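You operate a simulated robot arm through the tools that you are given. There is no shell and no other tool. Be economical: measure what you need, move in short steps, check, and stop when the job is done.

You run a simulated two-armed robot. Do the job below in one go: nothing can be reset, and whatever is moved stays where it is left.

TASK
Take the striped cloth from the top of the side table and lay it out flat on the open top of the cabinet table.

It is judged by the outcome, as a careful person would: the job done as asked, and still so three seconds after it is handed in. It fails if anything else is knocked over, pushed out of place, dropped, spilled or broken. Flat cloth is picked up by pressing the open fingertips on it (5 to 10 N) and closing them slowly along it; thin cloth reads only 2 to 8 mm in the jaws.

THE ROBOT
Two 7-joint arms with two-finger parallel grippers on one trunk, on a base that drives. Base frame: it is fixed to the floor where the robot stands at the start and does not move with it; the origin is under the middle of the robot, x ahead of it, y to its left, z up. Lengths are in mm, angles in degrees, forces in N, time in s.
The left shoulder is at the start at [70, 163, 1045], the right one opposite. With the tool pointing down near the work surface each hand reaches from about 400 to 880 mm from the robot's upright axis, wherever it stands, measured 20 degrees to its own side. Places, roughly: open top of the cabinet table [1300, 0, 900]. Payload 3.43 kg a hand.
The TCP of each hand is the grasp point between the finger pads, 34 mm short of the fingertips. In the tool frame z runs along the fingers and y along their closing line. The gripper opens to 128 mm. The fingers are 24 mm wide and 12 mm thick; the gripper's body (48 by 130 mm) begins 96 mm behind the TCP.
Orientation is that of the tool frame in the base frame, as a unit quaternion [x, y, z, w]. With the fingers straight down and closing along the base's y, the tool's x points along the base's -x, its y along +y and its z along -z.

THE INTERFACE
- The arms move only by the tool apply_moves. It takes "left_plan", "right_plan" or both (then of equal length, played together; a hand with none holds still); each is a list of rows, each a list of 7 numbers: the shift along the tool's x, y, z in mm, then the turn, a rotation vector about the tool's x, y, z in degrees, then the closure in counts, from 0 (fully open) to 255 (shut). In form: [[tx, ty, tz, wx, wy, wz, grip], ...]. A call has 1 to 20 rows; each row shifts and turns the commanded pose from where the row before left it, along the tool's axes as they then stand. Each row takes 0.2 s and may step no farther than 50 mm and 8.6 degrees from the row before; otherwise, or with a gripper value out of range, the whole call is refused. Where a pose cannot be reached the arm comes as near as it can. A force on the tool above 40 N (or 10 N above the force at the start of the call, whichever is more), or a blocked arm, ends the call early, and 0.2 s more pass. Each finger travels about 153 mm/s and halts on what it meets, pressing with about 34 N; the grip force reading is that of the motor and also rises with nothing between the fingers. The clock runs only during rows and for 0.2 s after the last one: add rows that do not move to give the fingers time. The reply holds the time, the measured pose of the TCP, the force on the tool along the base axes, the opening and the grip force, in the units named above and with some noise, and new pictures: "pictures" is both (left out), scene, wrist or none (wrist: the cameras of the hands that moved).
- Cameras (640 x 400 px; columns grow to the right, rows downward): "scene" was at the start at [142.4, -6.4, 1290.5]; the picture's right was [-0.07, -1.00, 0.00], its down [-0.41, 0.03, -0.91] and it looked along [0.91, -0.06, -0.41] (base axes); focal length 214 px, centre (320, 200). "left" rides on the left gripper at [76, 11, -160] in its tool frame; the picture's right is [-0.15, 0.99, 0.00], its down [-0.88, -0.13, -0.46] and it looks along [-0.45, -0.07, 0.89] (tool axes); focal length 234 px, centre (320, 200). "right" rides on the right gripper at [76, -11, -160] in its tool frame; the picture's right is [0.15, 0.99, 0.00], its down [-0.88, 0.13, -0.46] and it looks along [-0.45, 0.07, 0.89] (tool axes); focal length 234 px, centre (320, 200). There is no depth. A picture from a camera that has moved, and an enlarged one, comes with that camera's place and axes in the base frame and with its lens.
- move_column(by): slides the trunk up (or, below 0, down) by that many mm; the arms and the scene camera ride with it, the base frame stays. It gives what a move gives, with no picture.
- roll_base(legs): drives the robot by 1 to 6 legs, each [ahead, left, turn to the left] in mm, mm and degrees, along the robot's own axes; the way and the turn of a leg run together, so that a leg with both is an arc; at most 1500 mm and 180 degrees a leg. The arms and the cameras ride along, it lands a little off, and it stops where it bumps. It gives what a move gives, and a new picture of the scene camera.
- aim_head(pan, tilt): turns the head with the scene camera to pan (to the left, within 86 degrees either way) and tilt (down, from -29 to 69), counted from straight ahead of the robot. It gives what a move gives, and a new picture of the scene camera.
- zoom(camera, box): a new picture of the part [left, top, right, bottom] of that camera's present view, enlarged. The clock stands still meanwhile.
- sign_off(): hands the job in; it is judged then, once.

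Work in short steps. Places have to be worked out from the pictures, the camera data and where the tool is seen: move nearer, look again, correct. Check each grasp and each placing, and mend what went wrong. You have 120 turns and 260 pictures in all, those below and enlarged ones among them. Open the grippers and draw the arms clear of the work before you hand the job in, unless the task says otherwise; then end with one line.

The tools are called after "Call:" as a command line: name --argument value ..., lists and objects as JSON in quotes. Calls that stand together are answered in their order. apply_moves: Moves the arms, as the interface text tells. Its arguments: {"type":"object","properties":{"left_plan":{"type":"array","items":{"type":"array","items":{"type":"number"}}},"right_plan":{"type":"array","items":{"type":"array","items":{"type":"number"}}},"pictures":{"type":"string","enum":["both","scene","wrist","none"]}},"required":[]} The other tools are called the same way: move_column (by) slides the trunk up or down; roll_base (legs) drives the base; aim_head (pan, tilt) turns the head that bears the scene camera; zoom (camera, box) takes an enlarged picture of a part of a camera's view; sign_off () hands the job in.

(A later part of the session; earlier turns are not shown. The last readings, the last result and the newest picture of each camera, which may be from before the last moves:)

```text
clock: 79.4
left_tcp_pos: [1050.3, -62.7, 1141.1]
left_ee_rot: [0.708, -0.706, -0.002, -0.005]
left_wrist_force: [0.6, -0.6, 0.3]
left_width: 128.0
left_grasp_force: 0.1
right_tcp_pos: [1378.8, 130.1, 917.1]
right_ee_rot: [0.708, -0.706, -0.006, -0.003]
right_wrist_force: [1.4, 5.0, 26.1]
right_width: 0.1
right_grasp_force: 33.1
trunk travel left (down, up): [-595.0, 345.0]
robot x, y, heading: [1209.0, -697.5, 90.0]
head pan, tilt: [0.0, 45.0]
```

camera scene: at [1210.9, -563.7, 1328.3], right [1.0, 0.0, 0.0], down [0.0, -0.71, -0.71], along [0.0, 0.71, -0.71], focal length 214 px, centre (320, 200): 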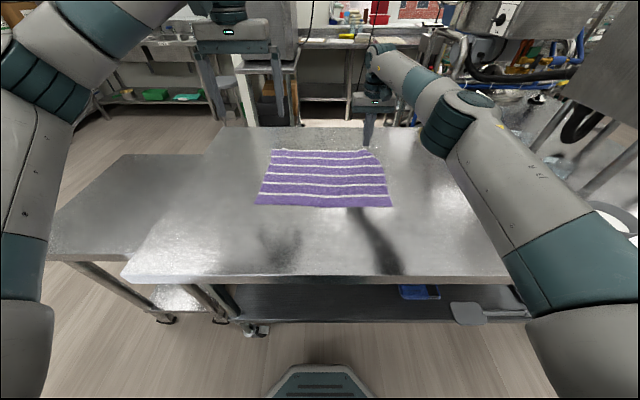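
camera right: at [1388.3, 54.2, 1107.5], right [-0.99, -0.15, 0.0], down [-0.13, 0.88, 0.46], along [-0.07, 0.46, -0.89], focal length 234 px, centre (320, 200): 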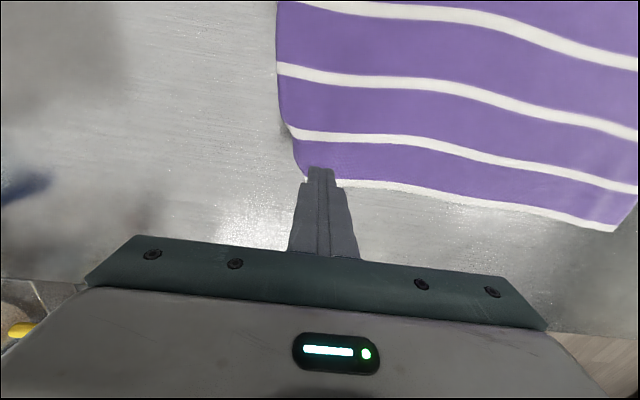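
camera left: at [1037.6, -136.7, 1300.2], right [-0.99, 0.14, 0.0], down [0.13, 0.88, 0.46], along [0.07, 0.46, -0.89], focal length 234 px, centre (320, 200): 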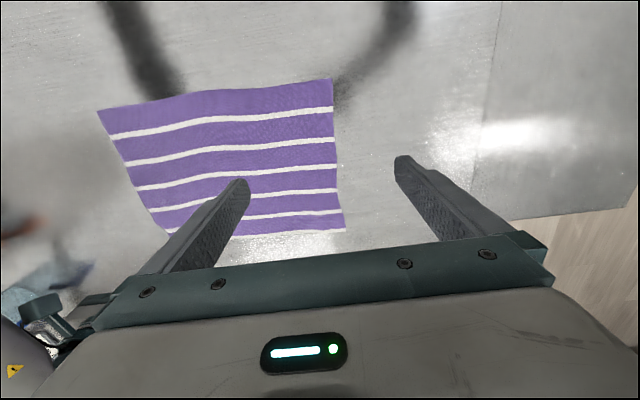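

Call:
apply_moves --right_plan '[[0, 0, -4, 0, 0, 0, 255], [0, 0, 0, 0, 0, 0, 255], [0, -4, 0, 0, 0, 0, 255], [0, -4, 0, 0, 0, 0, 255], [0, -4, 0, 0, 0, 0, 255], [0, -4, 0, 0, 0, 0, 255], [0, -4, 0, 0, 0, 0, 255], [0, -4, 0, 0, 0, 0, 255], [0, -4, 0, 0, 0, 0, 255]]' --pictures "wrist"

Call:
zoom --camera "scene" --box '[240, 130, 400, 230]'

```text
clock: 81.4
left_tcp_pos: [1049.3, -60.2, 1140.3]
left_ee_rot: [0.708, -0.706, -0.002, -0.004]
left_wrist_force: [0.6, 0.4, -0.3]
left_width: 127.9
left_grasp_force: 0.1
right_tcp_pos: [1405.3, 133.0, 916.6]
right_ee_rot: [0.708, -0.707, -0.004, -0.001]
right_wrist_force: [-2.2, 0.4, 7.3]
right_width: 0.2
right_grasp_force: 32.5
trunk travel left (down, up): [-595.0, 345.0]
robot x, y, heading: [1211.0, -694.7, 90.0]
head pan, tilt: [0.0, 45.0]
camera right: at [1417.2, 54.0, 1075.4], right [-0.99, -0.15, 0.0], down [-0.13, 0.88, 0.46], along [-0.07, 0.46, -0.89], focal length 234 px, centre (320, 200)
```

right: 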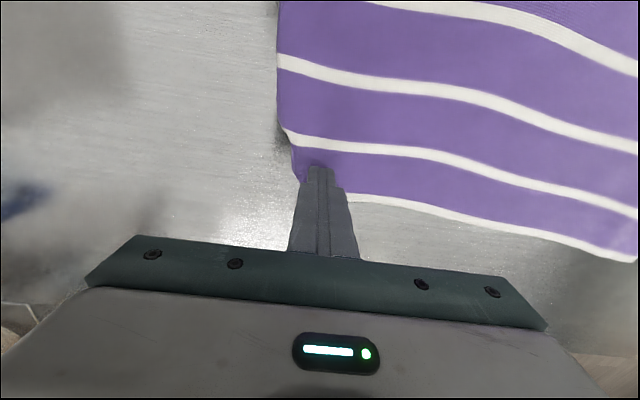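

```text
4.00 times, centred on (320, 180) of scene
camera zoom: at [1212.3, -564.3, 1328.4], right [1.0, 0.0, 0.0], down [0.0, -0.71, -0.71], along [0.0, 0.71, -0.71], focal length 858 px, centre (320, 280)
```

zoom: 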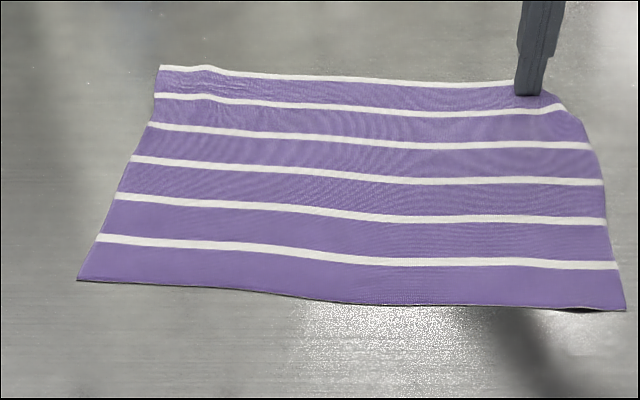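

The whole cloth slid, so I need an anchor: I bring the left closed fingertips onto the cloth at x≈1245, y≈90, keeping the right pressed.

Call:
apply_moves --left_plan '[[-18.8, -24.5, 24.4, 0, 0, 0, 255], [-18.8, -24.5, 24.4, 0, 0, 0, 255], [-18.8, -24.5, 24.4, 0, 0, 0, 255], [-18.8, -24.5, 24.4, 0, 0, 0, 255], [-18.8, -24.5, 24.4, 0, 0, 0, 255], [-18.8, -24.5, 24.4, 0, 0, 0, 255], [-18.8, -24.5, 24.4, 0, 0, 0, 255], [-18.8, -24.5, 24.4, 0, 0, 0, 255], [0, 0, 12, 0, 0, 0, 255], [0, 0, 10, 0, 0, 0, 255]]' --pictures "scene"

```text
clock: 83.6
left_tcp_pos: [1246.2, 89.6, 923.8]
left_ee_rot: [0.708, -0.707, -0.002, -0.004]
left_wrist_force: [0.9, 0.1, 0.0]
left_width: 0.0
left_grasp_force: 33.1
left hand out of reach, approached as far as the arm can: row 8
right_tcp_pos: [1406.2, 131.9, 917.2]
right_ee_rot: [0.708, -0.706, -0.005, -0.001]
right_wrist_force: [-0.3, 0.1, 5.4]
right_width: 0.0
right_grasp_force: 33.2
trunk travel left (down, up): [-595.0, 345.0]
robot x, y, heading: [1212.2, -693.8, 90.2]
head pan, tilt: [0.0, 45.0]
camera scene: at [1213.0, -564.2, 1328.4], right [1.0, 0.0, 0.0], down [0.0, -0.71, -0.71], along [0.0, 0.71, -0.71], focal length 214 px, centre (320, 200)
```

scene: 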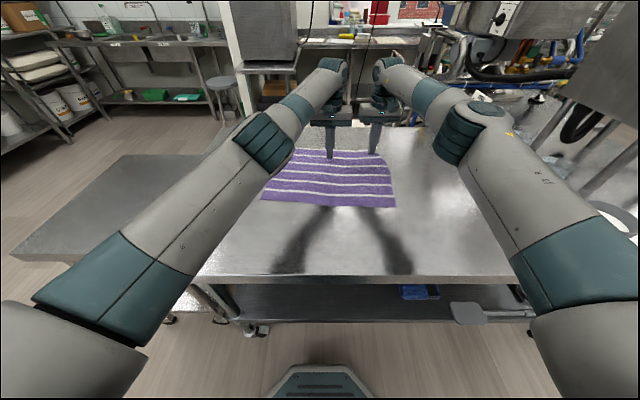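

Now I press the left down firmly (~15–20 N) as the anchor.

Call:
apply_moves --left_plan '[[0, 0, 5, 0, 0, 0, 255], [0, 0, 4, 0, 0, 0, 255], [0, 0, 3, 0, 0, 0, 255], [0, 0, 2, 0, 0, 0, 255], [0, 0, 0, 0, 0, 0, 255]]' --pictures "none"

```text
clock: 84.8
left_tcp_pos: [1245.3, 88.5, 915.5]
left_ee_rot: [0.707, -0.707, -0.005, -0.008]
left_wrist_force: [-0.4, 6.0, 36.2]
left_width: 0.0
left_grasp_force: 33.0
right_tcp_pos: [1404.8, 130.1, 919.2]
right_ee_rot: [0.708, -0.706, -0.005, -0.003]
right_wrist_force: [0.3, 0.5, -0.4]
right_width: 0.1
right_grasp_force: 33.0
trunk travel left (down, up): [-595.0, 345.0]
robot x, y, heading: [1211.9, -697.7, 90.2]
head pan, tilt: [0.0, 45.0]
```

Left presses 36 N and the right lifted slightly; I ease the left, re-press the right, then drag the right outward.

Call:
apply_moves --left_plan '[[0, 0, -4, 0, 0, 0, 255], [0, 0, 0, 0, 0, 0, 255], [0, 0, 0, 0, 0, 0, 255]]' --right_plan '[[0, 0, 3, 0, 0, 0, 255], [0, 0, 1, 0, 0, 0, 255], [0, 0, 0, 0, 0, 0, 255]]' --pictures "none"

Call:
apply_moves --left_plan '[[0, 0, 0, 0, 0, 0, 255], [0, 0, 0, 0, 0, 0, 255], [0, 0, 0, 0, 0, 0, 255], [0, 0, 0, 0, 0, 0, 255], [0, 0, 0, 0, 0, 0, 255], [0, 0, 0, 0, 0, 0, 255], [0, 0, 0, 0, 0, 0, 255]]' --right_plan '[[0, -4, 0, 0, 0, 0, 255], [0, -4, 0, 0, 0, 0, 255], [0, -4, 0, 0, 0, 0, 255], [0, -4, 0, 0, 0, 0, 255], [0, -4, 0, 0, 0, 0, 255], [0, -4, 0, 0, 0, 0, 255], [0, -4, 0, 0, 0, 0, 255]]' --pictures "none"

Call:
zoom --camera "scene" --box '[240, 130, 400, 230]'

Call:
zoom --camera "right" --box '[200, 50, 520, 250]'

```text
clock: 85.6
left_tcp_pos: [1245.0, 87.4, 915.0]
left_ee_rot: [0.707, -0.707, -0.002, -0.004]
left_wrist_force: [1.6, 3.4, 17.3]
left_width: 0.0
left_grasp_force: 32.5
right_tcp_pos: [1404.8, 130.2, 917.6]
right_ee_rot: [0.708, -0.706, -0.006, -0.004]
right_wrist_force: [0.5, 2.2, 16.3]
right_width: 0.3
right_grasp_force: 33.2
trunk travel left (down, up): [-595.0, 345.0]
robot x, y, heading: [1213.2, -693.2, 89.7]
head pan, tilt: [0.0, 45.0]
```

```text
clock: 87.2
left_tcp_pos: [1243.7, 86.9, 914.6]
left_ee_rot: [0.708, -0.706, -0.002, -0.005]
left_wrist_force: [1.9, 0.7, 2.8]
left_width: 0.0
left_grasp_force: 32.7
right_tcp_pos: [1431.8, 129.7, 916.2]
right_ee_rot: [0.708, -0.706, -0.005, -0.003]
right_wrist_force: [-7.5, -0.6, 27.5]
right_width: 0.0
right_grasp_force: 33.4
trunk travel left (down, up): [-595.0, 345.0]
robot x, y, heading: [1213.1, -695.5, 90.1]
head pan, tilt: [0.0, 45.0]
```

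```text
4.00 times, centred on (320, 180) of scene
camera zoom: at [1210.9, -567.8, 1328.8], right [1.0, 0.0, 0.0], down [0.0, -0.7, -0.71], along [0.0, 0.71, -0.7], focal length 858 px, centre (320, 280)
```

zoom: 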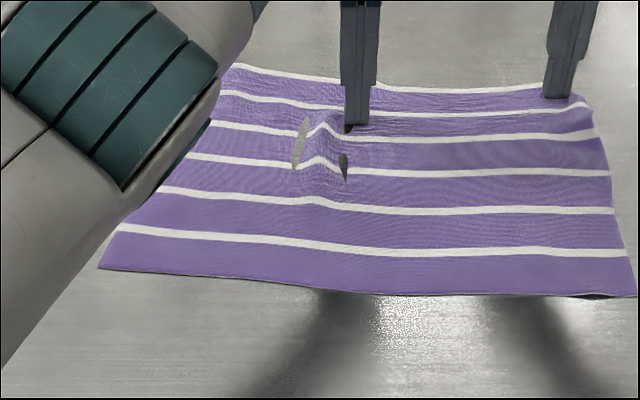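

```text
2.00 times, centred on (360, 150) of right
camera zoom: at [1443.6, 51.2, 1074.7], right [-0.99, -0.15, 0.0], down [-0.13, 0.87, 0.47], along [-0.07, 0.46, -0.88], focal length 468 px, centre (240, 300)
```

zoom: 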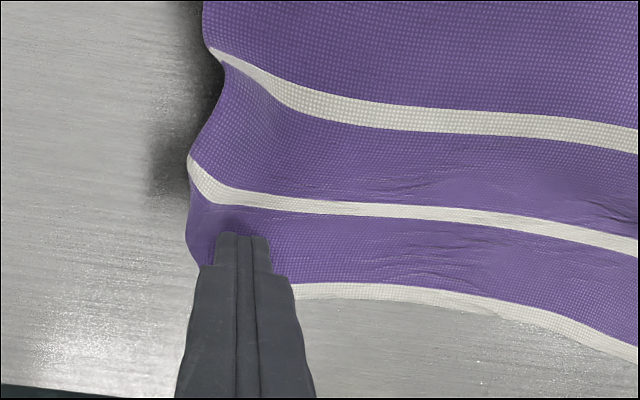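

The corner is now pulled out; a small bunch formed left of the anchor. I lift the left hand, and will use it to draw the left part of the far edge outward while the right stays pressed.

Call:
apply_moves --left_plan '[[0, 0, -8, 0, 0, 0, 255], [0, 5, -15, 0, 0, 0, 255], [0, 25, -5, 0, 0, 0, 255], [0, 40, 0, 0, 0, 0, 255], [0, 30, 0, 0, 0, 0, 255], [0, 0, 0, 0, 0, 0, 255]]' --right_plan '[[0, 0, -3, 0, 0, 0, 255], [0, 0, -1, 0, 0, 0, 255], [0, 0, 0, 0, 0, 0, 255], [0, 0, 0, 0, 0, 0, 255], [0, 0, 0, 0, 0, 0, 255], [0, 0, 0, 0, 0, 0, 255]]' --pictures "wrist"

Call:
zoom --camera "scene" --box '[240, 130, 400, 230]'

```text
clock: 88.6
left_tcp_pos: [1145.3, 87.9, 940.2]
left_ee_rot: [0.707, -0.707, -0.002, -0.003]
left_wrist_force: [0.6, -0.7, -0.5]
left_width: 0.0
left_grasp_force: 32.6
right_tcp_pos: [1432.9, 131.1, 917.3]
right_ee_rot: [0.708, -0.706, -0.005, -0.002]
right_wrist_force: [-0.1, -1.2, 9.9]
right_width: 0.1
right_grasp_force: 33.4
trunk travel left (down, up): [-595.0, 345.0]
robot x, y, heading: [1212.1, -694.0, 90.2]
head pan, tilt: [0.0, 45.0]
camera right: at [1445.6, 53.5, 1075.3], right [-0.99, -0.15, 0.0], down [-0.13, 0.88, 0.46], along [-0.07, 0.46, -0.89], focal length 234 px, centre (320, 200)
camera left: at [1134.3, 12.0, 1100.3], right [-0.99, 0.15, 0.0], down [0.13, 0.88, 0.46], along [0.07, 0.46, -0.89], focal length 234 px, centre (320, 200)
```

right: 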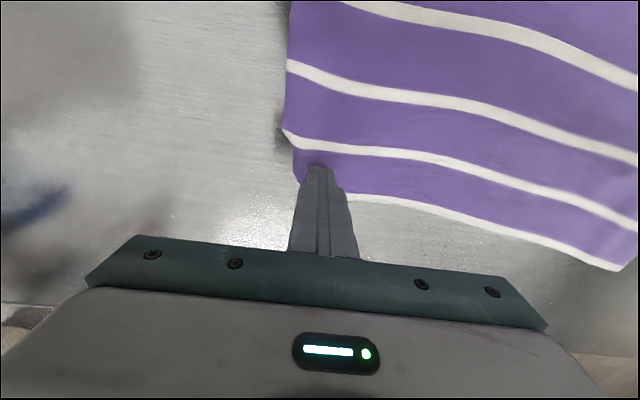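
left: 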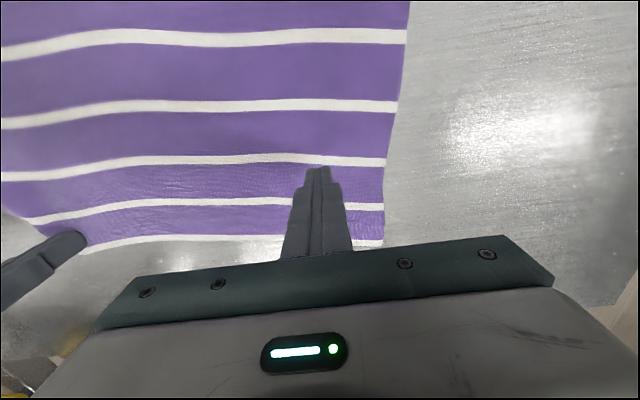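

```text
4.00 times, centred on (320, 180) of scene
camera zoom: at [1213.0, -565.0, 1328.4], right [1.0, 0.0, 0.0], down [0.0, -0.71, -0.71], along [0.0, 0.71, -0.71], focal length 858 px, centre (320, 280)
```

zoom: 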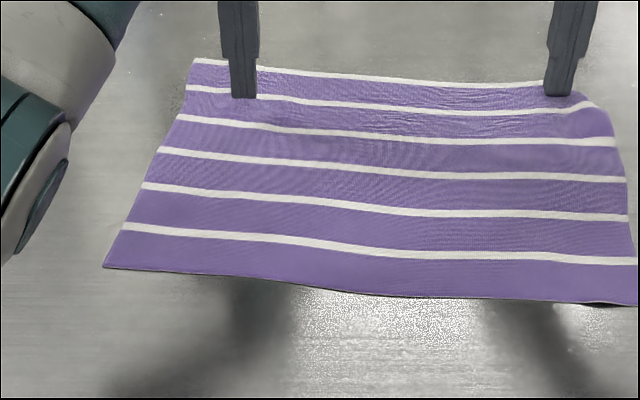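

The cloth is now laid smoothly, only a tiny tip of the far-right corner is turned. I lift both hands and draw them back for a final check.

Call:
apply_moves --left_plan '[[0, 0, -10, 0, 0, 0, 255], [0, 0, -20, 0, 0, 0, 255], [10, 0, -25, 0, 0, 0, 255], [25, 0, -25, 0, 0, 0, 255], [30, 0, -25, 0, 0, 0, 255], [30, 0, -25, 0, 0, 0, 255], [30, 0, -25, 0, 0, 0, 255], [35, 15, -20, 0, 0, 0, 200], [35, 25, -20, 0, 0, 0, 150], [35, 25, -20, 0, 0, 0, 100], [35, 25, -10, 0, 0, 0, 50], [35, 25, 0, 0, 0, 0, 0]]' --right_plan '[[0, 0, -8, 0, 0, 0, 255], [0, 0, -20, 0, 0, 0, 255], [0, 0, -25, 0, 0, 0, 255], [15, 0, -25, 0, 0, 0, 255], [30, 0, -25, 0, 0, 0, 255], [35, 0, -25, 0, 0, 0, 255], [35, 0, -25, 0, 0, 0, 255], [35, 0, -20, 0, 0, 0, 200], [35, -10, -20, 0, 0, 0, 150], [35, -10, -20, 0, 0, 0, 100], [35, -10, -10, 0, 0, 0, 50], [35, -10, 0, 0, 0, 0, 0]]'

Call:
zoom --camera "scene" --box '[250, 130, 410, 230]'

Call:
zoom --camera "scene" --box '[345, 135, 415, 180]'

```text
clock: 91.2
left_tcp_pos: [1027.9, -215.2, 1164.7]
left_ee_rot: [-0.707, 0.707, 0.003, 0.005]
left_wrist_force: [0.4, -0.5, -0.3]
left_width: 128.0
left_grasp_force: 0.1
right_tcp_pos: [1475.0, -161.3, 1138.2]
right_ee_rot: [0.708, -0.706, -0.005, -0.002]
right_wrist_force: [-0.9, -1.5, -0.1]
right_width: 127.8
right_grasp_force: 0.1
trunk travel left (down, up): [-595.0, 345.0]
robot x, y, heading: [1212.0, -694.4, 90.1]
head pan, tilt: [0.0, 45.0]
camera scene: at [1212.1, -565.6, 1328.5], right [1.0, 0.0, 0.0], down [0.0, -0.71, -0.71], along [0.0, 0.71, -0.71], focal length 214 px, centre (320, 200)
camera right: at [1486.6, -239.6, 1296.9], right [-0.99, -0.15, 0.0], down [-0.13, 0.88, 0.46], along [-0.07, 0.46, -0.89], focal length 234 px, centre (320, 200)
camera left: at [1017.0, -291.4, 1324.9], right [-0.99, 0.15, 0.0], down [0.13, 0.88, 0.46], along [0.07, 0.46, -0.89], focal length 234 px, centre (320, 200)
```

scene: 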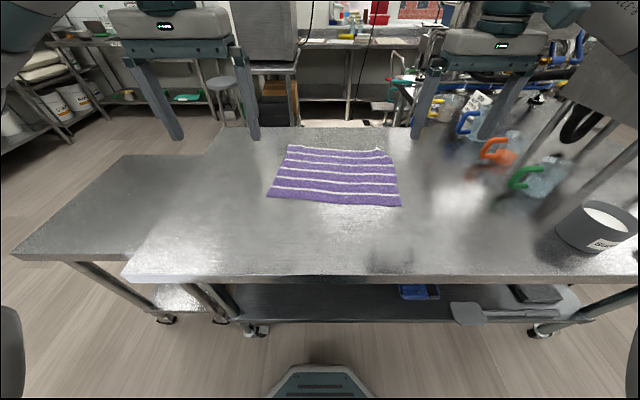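
right: 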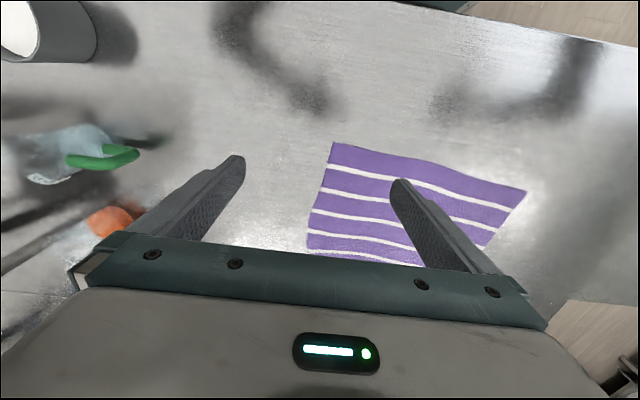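
left: 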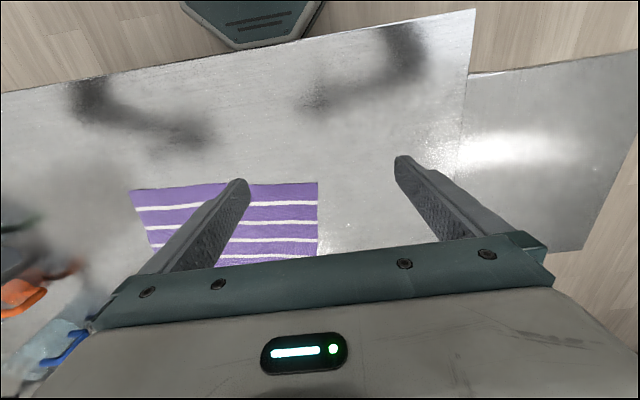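

```text
4.00 times, centred on (330, 180) of scene
camera zoom: at [1212.1, -565.6, 1328.5], right [1.0, 0.0, 0.0], down [0.0, -0.71, -0.71], along [0.0, 0.71, -0.71], focal length 858 px, centre (280, 280)
```

zoom: 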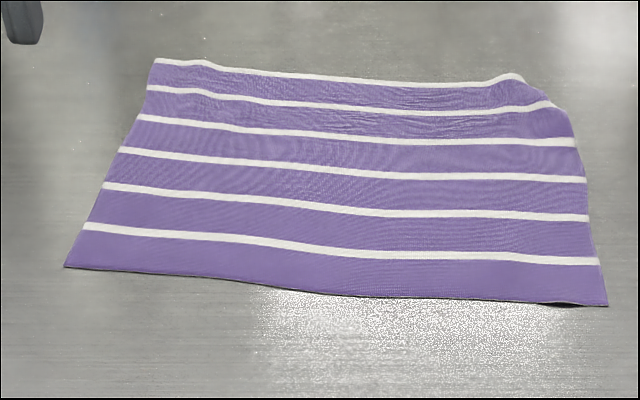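

```text
8.89 times, centred on (380, 158) of scene
camera zoom: at [1212.1, -565.6, 1328.5], right [1.0, 0.0, 0.0], down [0.0, -0.71, -0.71], along [0.0, 0.71, -0.71], focal length 1906 px, centre (-213, 578)
```

zoom: 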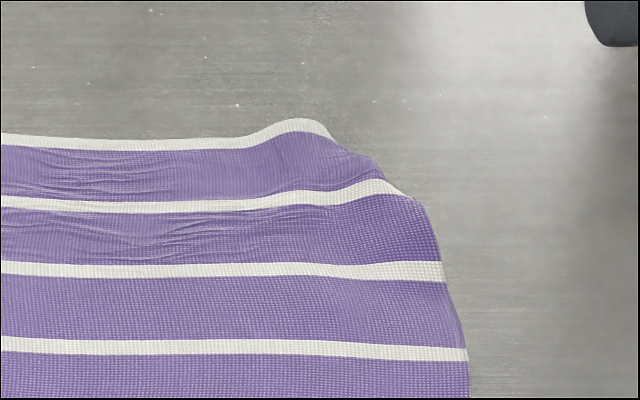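

The tip of the far-right corner is probably tucked under slightly. I have ample budget to mend it: pinch just inside that corner, lift it so the tip falls free, and re-lay it with the tip trailing outward.

Call:
apply_moves --right_plan '[[-28.5, 7.3, 18.5, 0, 0, 0, 178], [-28.5, 7.3, 18.5, 0, 0, 0, 178], [-28.5, 7.3, 18.5, 0, 0, 0, 178], [-28.5, 7.3, 18.5, 0, 0, 0, 178], [-28.5, 7.3, 18.5, 0, 0, 0, 178], [-28.5, 7.3, 18.5, 0, 0, 0, 178], [-28.5, 7.3, 18.5, 0, 0, 0, 178], [-28.5, 7.3, 18.5, 0, 0, 0, 178], [-28.5, 7.3, 18.5, 0, 0, 0, 178], [-28.5, 7.3, 18.5, 0, 0, 0, 178], [0, 0, 15, 0, 0, 0, 178]]' --pictures "wrist"

```text
clock: 93.6
left_tcp_pos: [1029.4, -211.3, 1164.0]
left_ee_rot: [-0.707, 0.707, 0.001, 0.003]
left_wrist_force: [-0.9, 0.5, 0.3]
left_width: 128.0
left_grasp_force: 0.0
right_tcp_pos: [1402.9, 127.5, 938.9]
right_ee_rot: [0.708, -0.706, -0.003, -0.001]
right_wrist_force: [1.3, 0.2, -0.6]
right_width: 38.8
right_grasp_force: 0.0
trunk travel left (down, up): [-595.0, 345.0]
robot x, y, heading: [1216.0, -694.0, 90.1]
head pan, tilt: [0.0, 45.0]
camera right: at [1414.0, 49.8, 1097.4], right [-0.99, -0.15, 0.0], down [-0.13, 0.88, 0.46], along [-0.07, 0.46, -0.89], focal length 234 px, centre (320, 200)
```

right: 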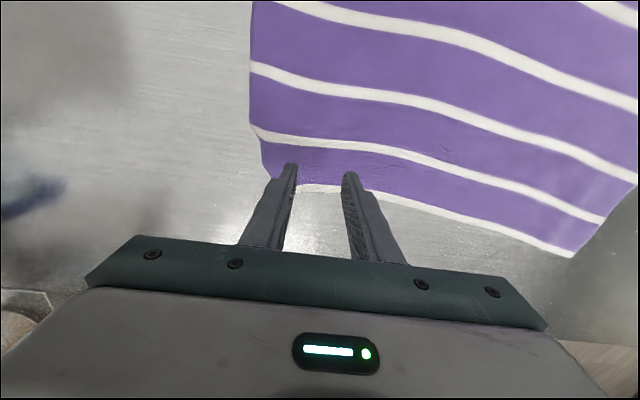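

Call:
apply_moves --right_plan '[[2, 8, 0, 0, 0, 0, 178], [0, 0, 12, 0, 0, 0, 178], [0, 0, 8, 0, 0, 0, 178], [0, 0, 3, 0, 0, 0, 178], [0, 0, 1, 0, 0, 0, 178], [0, 0, 0, 0, 0, 0, 178]]' --pictures "none"

```text
clock: 95.0
left_tcp_pos: [1027.6, -212.9, 1165.8]
left_ee_rot: [0.707, -0.707, -0.002, -0.004]
left_wrist_force: [-0.1, 0.4, 0.1]
left_width: 128.1
left_grasp_force: 0.0
right_tcp_pos: [1392.6, 124.8, 915.6]
right_ee_rot: [0.708, -0.706, -0.004, -0.002]
right_wrist_force: [0.8, 1.2, 7.6]
right_width: 38.4
right_grasp_force: 0.0
trunk travel left (down, up): [-595.0, 345.0]
robot x, y, heading: [1213.4, -695.8, 90.1]
head pan, tilt: [0.0, 45.0]
```

Pressing at 7.6 N; I close slowly.

Call:
apply_moves --right_plan '[[0, 0, 0.5, 0, 0, 0, 184], [0, 0, 0, 0, 0, 0, 190], [0, 0, 0, 0, 0, 0, 196], [0, 0, 0, 0, 0, 0, 202], [0, 0, 0, 0, 0, 0, 208], [0, 0, 0, 0, 0, 0, 214], [0, 0, 0, 0, 0, 0, 220], [0, 0, 0, 0, 0, 0, 226], [0, 0, 0, 0, 0, 0, 232], [0, 0, 0, 0, 0, 0, 238], [0, 0, 0, 0, 0, 0, 244], [0, 0, 0, 0, 0, 0, 255], [0, 0, 0, 0, 0, 0, 255]]' --pictures "wrist"

```text
clock: 97.8
left_tcp_pos: [1027.6, -213.6, 1164.7]
left_ee_rot: [0.708, -0.706, -0.002, -0.005]
left_wrist_force: [-0.1, 0.1, -0.2]
left_width: 128.1
left_grasp_force: 0.1
right_tcp_pos: [1391.7, 123.7, 914.5]
right_ee_rot: [0.708, -0.706, -0.005, -0.001]
right_wrist_force: [-0.2, -0.6, 14.1]
right_width: 2.3
right_grasp_force: 33.7
trunk travel left (down, up): [-595.0, 345.0]
robot x, y, heading: [1210.8, -700.3, 90.2]
head pan, tilt: [0.0, 45.0]
camera right: at [1404.1, 46.3, 1074.4], right [-0.99, -0.15, 0.0], down [-0.13, 0.88, 0.46], along [-0.07, 0.46, -0.89], focal length 234 px, centre (320, 200)
```

right: 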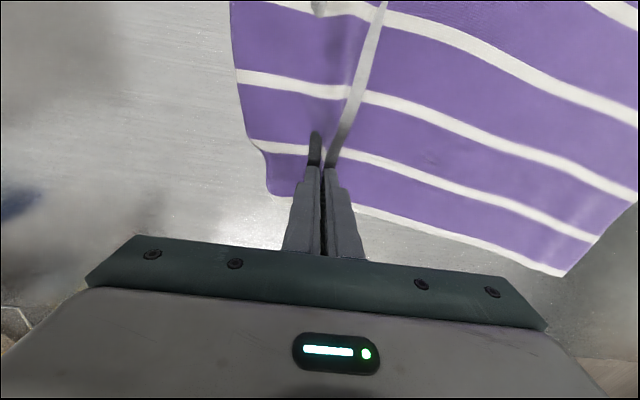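

The corner shows its full edge now, held at 2.3 mm. I lift 50 mm with an outward pull, then lower it back trailing.

Call:
apply_moves --right_plan '[[0, 0, -10, 0, 0, 0, 255], [0, -5, -20, 0, 0, 0, 255], [-3, -10, -20, 0, 0, 0, 255], [-3, -10, 0, 0, 0, 0, 255], [0, -10, 0, 0, 0, 0, 255], [0, 0, 0, 0, 0, 0, 255], [0, 0, 0, 0, 0, 0, 255]]' --pictures "wrist"

Call:
zoom --camera "scene" --box '[250, 130, 410, 230]'

```text
clock: 99.4
left_tcp_pos: [1029.5, -212.2, 1163.0]
left_ee_rot: [0.708, -0.706, -0.003, -0.003]
left_wrist_force: [0.2, 0.8, -0.8]
left_width: 127.8
left_grasp_force: 0.1
right_tcp_pos: [1427.2, 131.0, 964.0]
right_ee_rot: [0.708, -0.706, -0.004, -0.002]
right_wrist_force: [0.0, 0.1, -0.9]
right_width: 2.6
right_grasp_force: 34.0
trunk travel left (down, up): [-595.0, 345.0]
robot x, y, heading: [1213.9, -699.6, 90.0]
head pan, tilt: [0.0, 45.0]
camera right: at [1439.6, 53.4, 1123.1], right [-0.99, -0.15, 0.0], down [-0.13, 0.88, 0.46], along [-0.07, 0.46, -0.89], focal length 234 px, centre (320, 200)
```

right: 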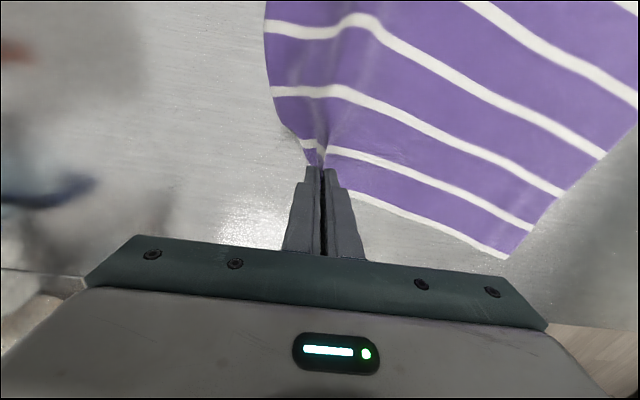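

```text
4.00 times, centred on (330, 180) of scene
camera zoom: at [1212.7, -563.3, 1328.3], right [1.0, 0.0, 0.0], down [0.0, -0.71, -0.71], along [0.0, 0.71, -0.71], focal length 858 px, centre (280, 280)
```

zoom: 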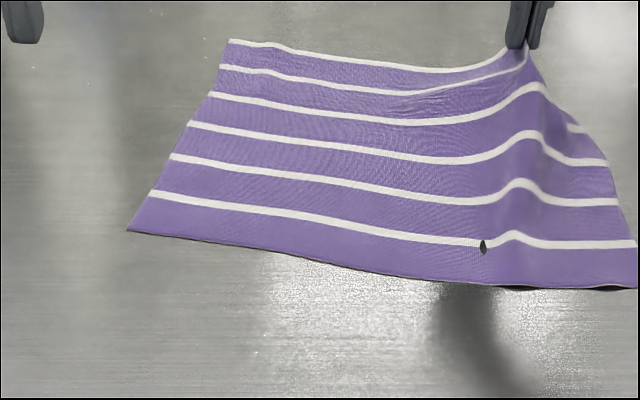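

The corner hangs free. I lower it while moving inward so the flap trails outward.

Call:
apply_moves --right_plan '[[0, 8, 5, 0, 0, 0, 255], [0, 10, 8, 0, 0, 0, 255], [2, 10, 10, 0, 0, 0, 255], [2, 10, 10, 0, 0, 0, 255], [0, 8, 10, 0, 0, 0, 255], [0, 0, 4, 0, 0, 0, 255], [0, 0, 0, 0, 0, 0, 255]]' --pictures "wrist"

Call:
zoom --camera "scene" --box '[250, 130, 410, 230]'

```text
clock: 101.0
left_tcp_pos: [1028.3, -212.2, 1165.2]
left_ee_rot: [0.708, -0.707, -0.002, -0.005]
left_wrist_force: [1.1, -0.4, -0.3]
left_width: 127.9
left_grasp_force: 0.1
right_tcp_pos: [1381.6, 127.6, 917.4]
right_ee_rot: [0.707, -0.707, -0.004, 0.0]
right_wrist_force: [-0.3, -0.2, 4.1]
right_width: 2.4
right_grasp_force: 34.1
trunk travel left (down, up): [-595.0, 345.0]
robot x, y, heading: [1213.0, -692.8, 90.0]
head pan, tilt: [0.0, 45.0]
camera right: at [1393.1, 48.7, 1076.6], right [-0.99, -0.15, 0.0], down [-0.13, 0.88, 0.46], along [-0.07, 0.46, -0.89], focal length 234 px, centre (320, 200)
```

right: 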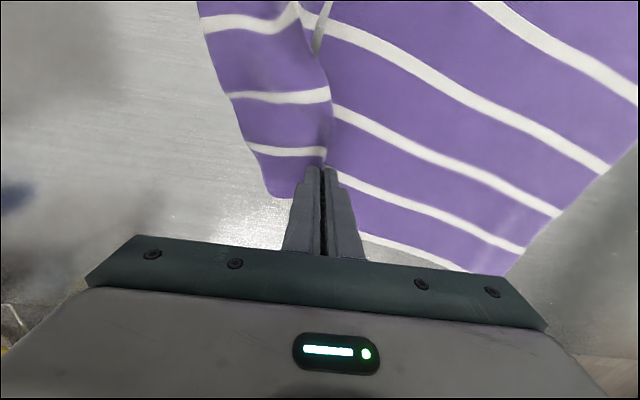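

```text
4.00 times, centred on (330, 180) of scene
camera zoom: at [1212.3, -563.8, 1328.4], right [1.0, 0.0, 0.0], down [0.0, -0.71, -0.71], along [0.0, 0.71, -0.71], focal length 858 px, centre (280, 280)
```

zoom: 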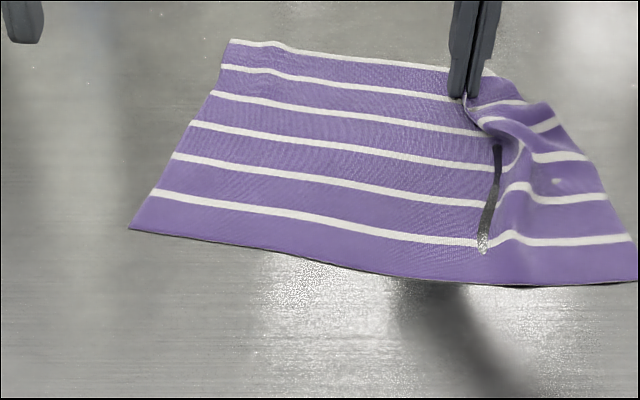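

The corner tip is out, but I went too far inward and made an overlap. I slide back outward ~38 mm at the surface.

Call:
apply_moves --right_plan '[[0, 0, -4, 0, 0, 0, 255], [0, -8, 0, 0, 0, 0, 255], [0, -8, 0, 0, 0, 0, 255], [0, -8, 0, 0, 0, 0, 255], [0, -8, 0, 0, 0, 0, 255], [0, -8, 0, 0, 0, 0, 255], [0, 0, 0, 0, 0, 0, 255]]' --pictures "wrist"

Call:
zoom --camera "scene" --box '[250, 130, 410, 230]'

```text
clock: 102.6
left_tcp_pos: [1028.9, -211.1, 1164.4]
left_ee_rot: [0.708, -0.706, -0.001, -0.004]
left_wrist_force: [0.0, -0.7, 0.0]
left_width: 127.8
left_grasp_force: 0.1
right_tcp_pos: [1421.1, 126.9, 919.9]
right_ee_rot: [0.708, -0.707, -0.004, -0.002]
right_wrist_force: [-0.3, -0.6, 0.5]
right_width: 2.3
right_grasp_force: 34.2
trunk travel left (down, up): [-595.0, 345.0]
robot x, y, heading: [1216.9, -694.3, 90.4]
head pan, tilt: [0.0, 45.0]
camera right: at [1433.4, 49.8, 1080.1], right [-0.99, -0.15, 0.0], down [-0.13, 0.88, 0.46], along [-0.07, 0.46, -0.89], focal length 234 px, centre (320, 200)
```

right: 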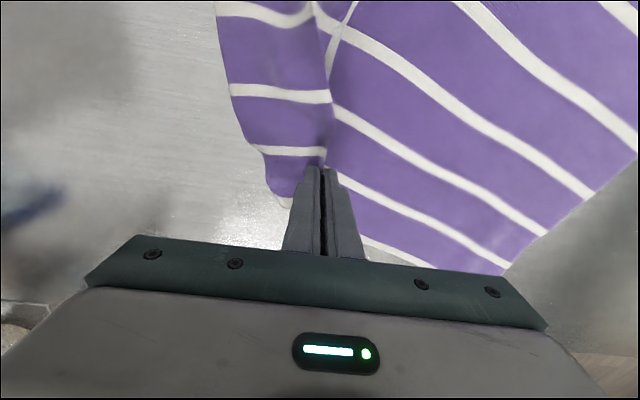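

```text
4.00 times, centred on (330, 180) of scene
camera zoom: at [1212.3, -563.4, 1328.3], right [1.0, 0.0, 0.0], down [0.0, -0.71, -0.71], along [0.0, 0.71, -0.71], focal length 858 px, centre (280, 280)
```

zoom: 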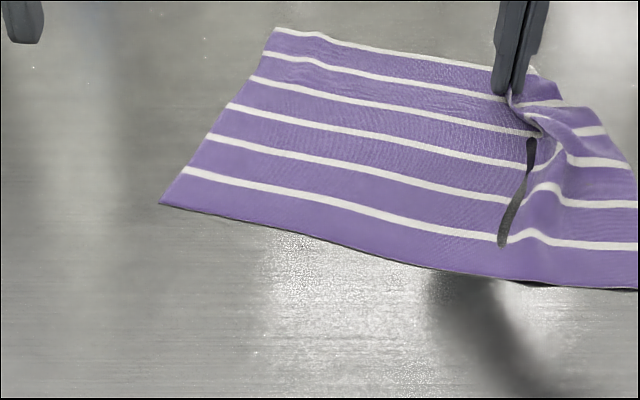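

The whole cloth pivots rather than unfolding. I'll press and open here to spread this fold, then reassess.

Call:
apply_moves --right_plan '[[0, 0, 5, 0, 0, 0, 255], [0, 0, 1.5, 0, 0, 0, 250], [0, 0, 0, 0, 0, 0, 242], [0, 0, 0, 0, 0, 0, 234], [0, 0, 0, 0, 0, 0, 226], [0, 0, 0, 0, 0, 0, 218], [0, 0, 0, 0, 0, 0, 210], [0, 0, 0, 0, 0, 0, 202], [0, 0, 0, 0, 0, 0, 194], [0, 0, 0, 0, 0, 0, 186], [0, 0, 0, 0, 0, 0, 178], [0, 0, 0, 0, 0, 0, 170], [0, 0, 0, 0, 0, 0, 162]]' --pictures "wrist"

Call:
zoom --camera "scene" --box '[270, 130, 430, 230]'

```text
clock: 105.4
left_tcp_pos: [1027.3, -213.8, 1166.6]
left_ee_rot: [0.708, -0.706, -0.002, -0.005]
left_wrist_force: [0.2, 0.0, -0.1]
left_width: 128.0
left_grasp_force: 0.1
right_tcp_pos: [1421.5, 126.4, 915.7]
right_ee_rot: [0.708, -0.706, -0.004, -0.002]
right_wrist_force: [-3.4, 0.9, 18.9]
right_width: 45.0
right_grasp_force: 0.1
trunk travel left (down, up): [-595.0, 345.0]
robot x, y, heading: [1211.8, -693.1, 90.2]
head pan, tilt: [0.0, 45.0]
camera right: at [1432.4, 47.6, 1075.7], right [-0.99, -0.15, 0.0], down [-0.13, 0.88, 0.46], along [-0.07, 0.46, -0.89], focal length 234 px, centre (320, 200)
```

right: 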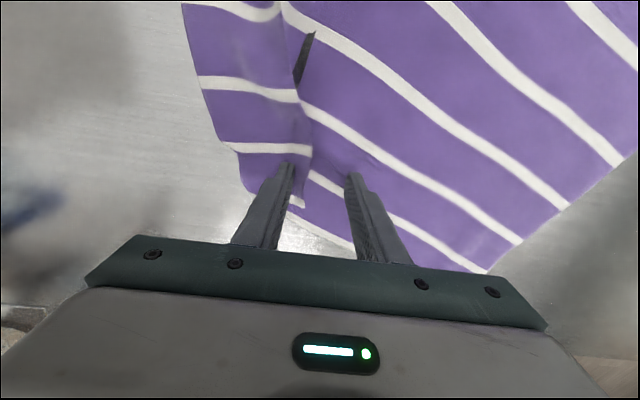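

```text
4.00 times, centred on (350, 180) of scene
camera zoom: at [1211.3, -566.0, 1328.6], right [1.0, 0.0, 0.0], down [0.0, -0.71, -0.71], along [0.0, 0.71, -0.71], focal length 858 px, centre (200, 280)
```

zoom: 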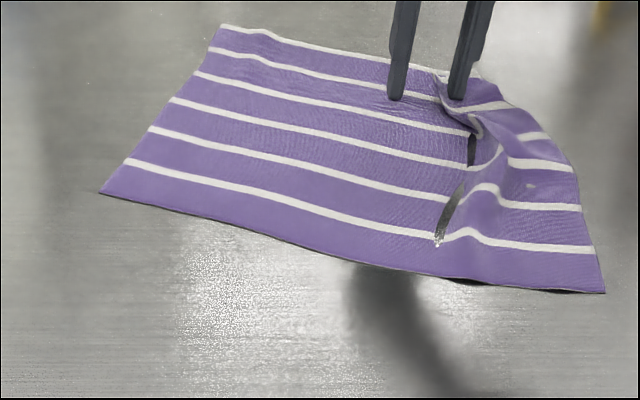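

The flap overlaps; I'll anchor the left part of the cloth with the left hand at about (1270, 60) and draw the right flap outward with the right fingertips.

Call:
apply_moves --left_plan '[[-27.3, -24.2, 23, 0, 0, 0, 255], [-27.3, -24.2, 23, 0, 0, 0, 255], [-27.3, -24.2, 23, 0, 0, 0, 255], [-27.3, -24.2, 23, 0, 0, 0, 255], [-27.3, -24.2, 23, 0, 0, 0, 255], [-27.3, -24.2, 23, 0, 0, 0, 255], [-27.3, -24.2, 23, 0, 0, 0, 255], [-27.3, -24.2, 23, 0, 0, 0, 255], [-27.3, -24.2, 23, 0, 0, 0, 255], [-27.3, -24.2, 23, 0, 0, 0, 255]]' --right_plan '[[0, 0, -10, 0, 0, 0, 162], [0, 0, -20, 0, 0, 0, 162], [0, -10, -5, 0, 0, 0, 200], [0, -20, 0, 0, 0, 0, 255], [0, -18, 0, 0, 0, 0, 255], [0, 0, 0, 0, 0, 0, 255], [0, 0, 0, 0, 0, 0, 255], [0, 0, 0, 0, 0, 0, 255], [0, 0, 0, 0, 0, 0, 255], [0, 0, 0, 0, 0, 0, 255]]'

Call:
zoom --camera "scene" --box '[270, 130, 430, 230]'

```text
clock: 107.6
left_tcp_pos: [1274.6, 61.9, 935.8]
left_ee_rot: [0.708, -0.707, -0.003, -0.003]
left_wrist_force: [0.1, 0.0, 0.1]
left_width: 0.0
left_grasp_force: 33.2
right_tcp_pos: [1471.2, 126.5, 949.6]
right_ee_rot: [0.708, -0.707, -0.004, -0.001]
right_wrist_force: [0.2, 0.4, -0.3]
right_width: 0.0
right_grasp_force: 33.2
trunk travel left (down, up): [-595.0, 345.0]
robot x, y, heading: [1212.6, -692.4, 89.9]
head pan, tilt: [0.0, 45.0]
camera scene: at [1215.0, -563.1, 1328.2], right [1.0, 0.0, 0.0], down [0.0, -0.71, -0.71], along [0.0, 0.71, -0.71], focal length 214 px, centre (320, 200)
camera right: at [1483.4, 49.3, 1108.3], right [-0.99, -0.15, 0.0], down [-0.13, 0.88, 0.46], along [-0.07, 0.46, -0.89], focal length 234 px, centre (320, 200)
camera left: at [1263.1, -13.9, 1095.1], right [-0.99, 0.15, 0.0], down [0.13, 0.88, 0.46], along [0.07, 0.46, -0.89], focal length 234 px, centre (320, 200)
```

scene: 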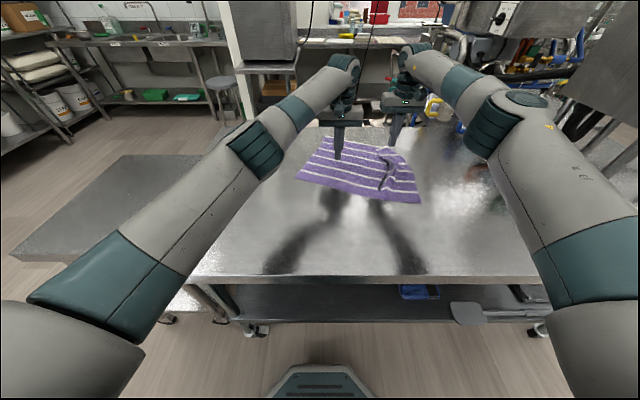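
right: 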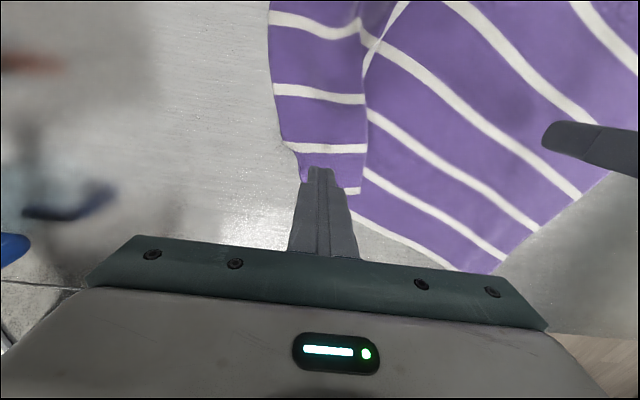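
left: 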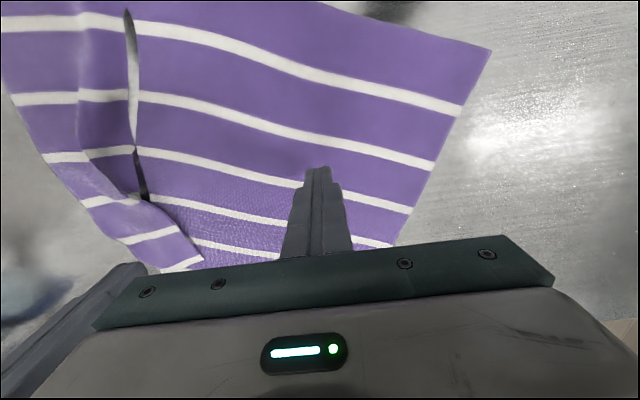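

```text
4.00 times, centred on (350, 180) of scene
camera zoom: at [1215.0, -563.1, 1328.2], right [1.0, 0.0, 0.0], down [0.0, -0.71, -0.71], along [0.0, 0.71, -0.71], focal length 858 px, centre (200, 280)
```

zoom: 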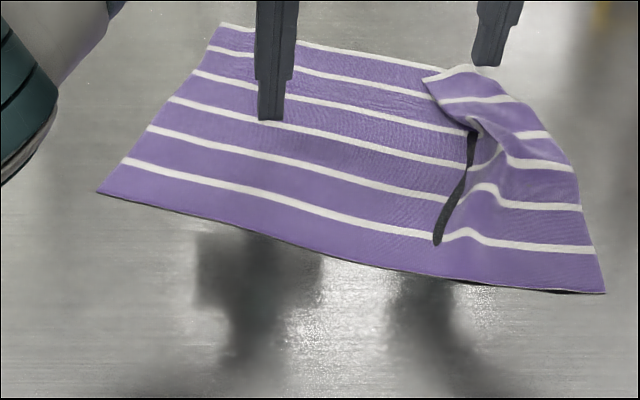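

Hands are placed over both parts. The cloth is rotated ~17°, so I'll press both and drag the flap along its own axis (+x, slightly −y).

Call:
apply_moves --left_plan '[[0, 0, 10, 0, 0, 0, 255], [0, 0, 8, 0, 0, 0, 255], [0, 0, 5, 0, 0, 0, 255], [0, 0, 4, 0, 0, 0, 255], [0, 0, 0, 0, 0, 0, 255]]' --right_plan '[[0, 0, 12, 0, 0, 0, 255], [0, 0, 10, 0, 0, 0, 255], [0, 0, 8, 0, 0, 0, 255], [0, 0, 4, 0, 0, 0, 255], [0, 0, 0, 0, 0, 0, 255]]' --pictures "none"

```text
clock: 108.8
left_tcp_pos: [1272.8, 60.4, 913.9]
left_ee_rot: [-0.707, 0.707, 0.004, 0.007]
left_wrist_force: [0.6, 6.7, 38.3]
left_width: 0.0
left_grasp_force: 33.0
right_tcp_pos: [1470.2, 124.7, 918.2]
right_ee_rot: [0.708, -0.706, -0.005, -0.003]
right_wrist_force: [-0.5, -0.7, 0.7]
right_width: 0.0
right_grasp_force: 32.9
trunk travel left (down, up): [-595.0, 345.0]
robot x, y, heading: [1215.6, -695.0, 90.2]
head pan, tilt: [0.0, 45.0]
```

Call:
apply_moves --left_plan '[[0, 0, -2, 0, 0, 0, 255], [0, 0, 0, 0, 0, 0, 255], [0, 0, 0, 0, 0, 0, 255], [0, 0, 0, 0, 0, 0, 255], [0, 0, 0, 0, 0, 0, 255], [0, 0, 0, 0, 0, 0, 255], [0, 0, 0, 0, 0, 0, 255], [0, 0, 0, 0, 0, 0, 255]]' --right_plan '[[0, 0, 3, 0, 0, 0, 255], [0, 0, 0, 0, 0, 0, 255], [1.3, -5, 0, 0, 0, 0, 255], [1.3, -5, 0, 0, 0, 0, 255], [1.3, -5, 0, 0, 0, 0, 255], [1.3, -5, 0, 0, 0, 0, 255], [1.3, -5, 0, 0, 0, 0, 255], [1.3, -5, 0, 0, 0, 0, 255]]' --pictures "wrist"

Call:
zoom --camera "scene" --box '[270, 130, 430, 230]'

```text
clock: 110.6
left_tcp_pos: [1271.6, 58.1, 915.5]
left_ee_rot: [0.707, -0.707, -0.004, -0.006]
left_wrist_force: [5.7, 4.3, 26.9]
left_width: 0.0
left_grasp_force: 33.2
right_tcp_pos: [1497.2, 115.8, 917.9]
right_ee_rot: [0.708, -0.706, -0.006, -0.003]
right_wrist_force: [-5.4, 1.0, 19.2]
right_width: 0.1
right_grasp_force: 32.9
trunk travel left (down, up): [-595.0, 345.0]
robot x, y, heading: [1211.7, -694.1, 90.0]
head pan, tilt: [0.0, 45.0]
camera right: at [1510.3, 37.9, 1075.3], right [-0.99, -0.15, 0.0], down [-0.13, 0.87, 0.47], along [-0.07, 0.46, -0.88], focal length 234 px, centre (320, 200)
camera left: at [1260.2, -17.6, 1074.6], right [-0.99, 0.15, 0.0], down [0.13, 0.87, 0.47], along [0.07, 0.46, -0.88], focal length 234 px, centre (320, 200)
```

right: 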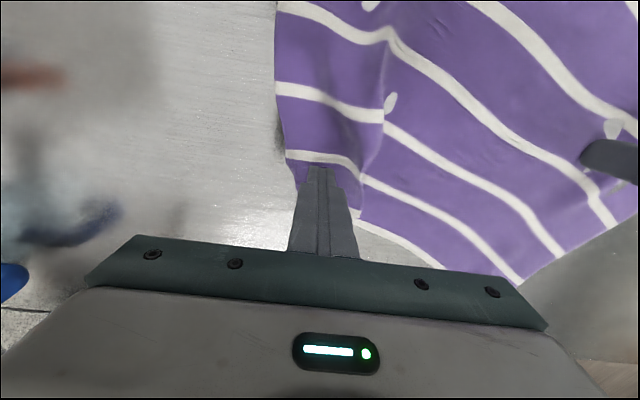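
left: 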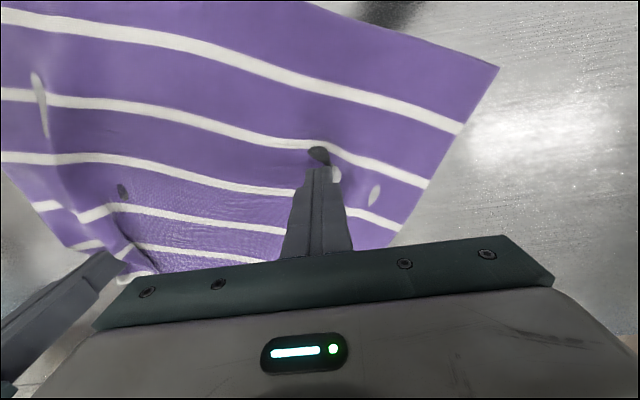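

```text
4.00 times, centred on (350, 180) of scene
camera zoom: at [1211.6, -568.7, 1329.0], right [1.0, 0.0, 0.0], down [0.0, -0.7, -0.71], along [0.0, 0.71, -0.7], focal length 858 px, centre (200, 280)
```

zoom: 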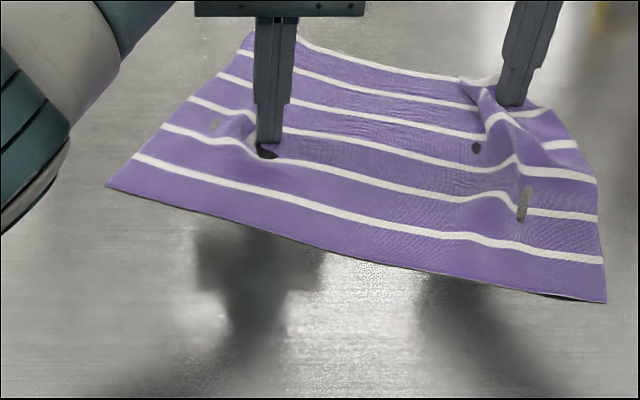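

The overlap is unfolding. I continue another 25 mm.

Call:
apply_moves --left_plan '[[0, 0, 0, 0, 0, 0, 255], [0, 0, 0, 0, 0, 0, 255], [0, 0, 0, 0, 0, 0, 255], [0, 0, 0, 0, 0, 0, 255], [0, 0, 0, 0, 0, 0, 255]]' --right_plan '[[0.5, -5, -1, 0, 0, 0, 255], [0.5, -5, 0, 0, 0, 0, 255], [0.5, -5, 0, 0, 0, 0, 255], [0.5, -5, 0, 0, 0, 0, 255], [0.5, -5, 0, 0, 0, 0, 255]]' --pictures "wrist"

Call:
zoom --camera "scene" --box '[270, 130, 430, 230]'

```text
clock: 111.8
left_tcp_pos: [1271.9, 59.8, 914.6]
left_ee_rot: [0.708, -0.706, -0.003, -0.005]
left_wrist_force: [1.9, -1.5, 30.4]
left_width: 0.0
left_grasp_force: 32.8
right_tcp_pos: [1525.9, 112.5, 916.9]
right_ee_rot: [-0.707, 0.707, 0.005, 0.003]
right_wrist_force: [-0.6, 1.1, 7.2]
right_width: 0.0
right_grasp_force: 33.1
trunk travel left (down, up): [-595.0, 345.0]
robot x, y, heading: [1217.6, -694.7, 90.1]
head pan, tilt: [0.0, 45.0]
camera right: at [1537.4, 35.3, 1075.0], right [-0.99, -0.15, 0.0], down [-0.13, 0.88, 0.47], along [-0.07, 0.46, -0.89], focal length 234 px, centre (320, 200)
camera left: at [1260.7, -17.4, 1074.7], right [-0.99, 0.15, 0.0], down [0.13, 0.87, 0.47], along [0.07, 0.46, -0.88], focal length 234 px, centre (320, 200)
```

right: 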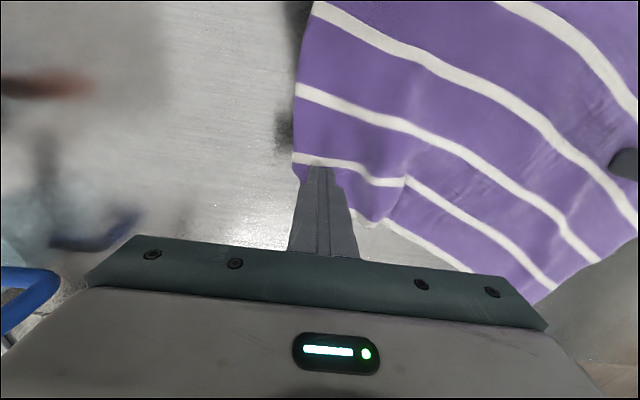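
left: 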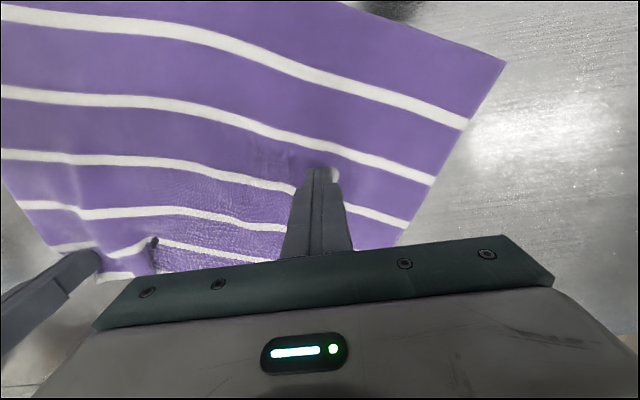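

```text
4.00 times, centred on (350, 180) of scene
camera zoom: at [1212.5, -568.6, 1328.9], right [1.0, 0.0, 0.0], down [0.0, -0.7, -0.71], along [0.0, 0.71, -0.7], focal length 858 px, centre (200, 280)
```

zoom: 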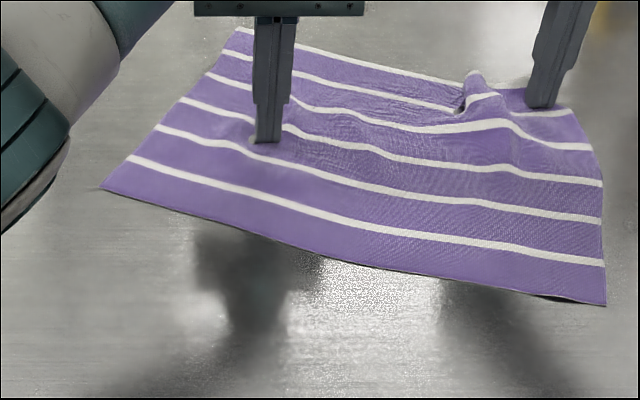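

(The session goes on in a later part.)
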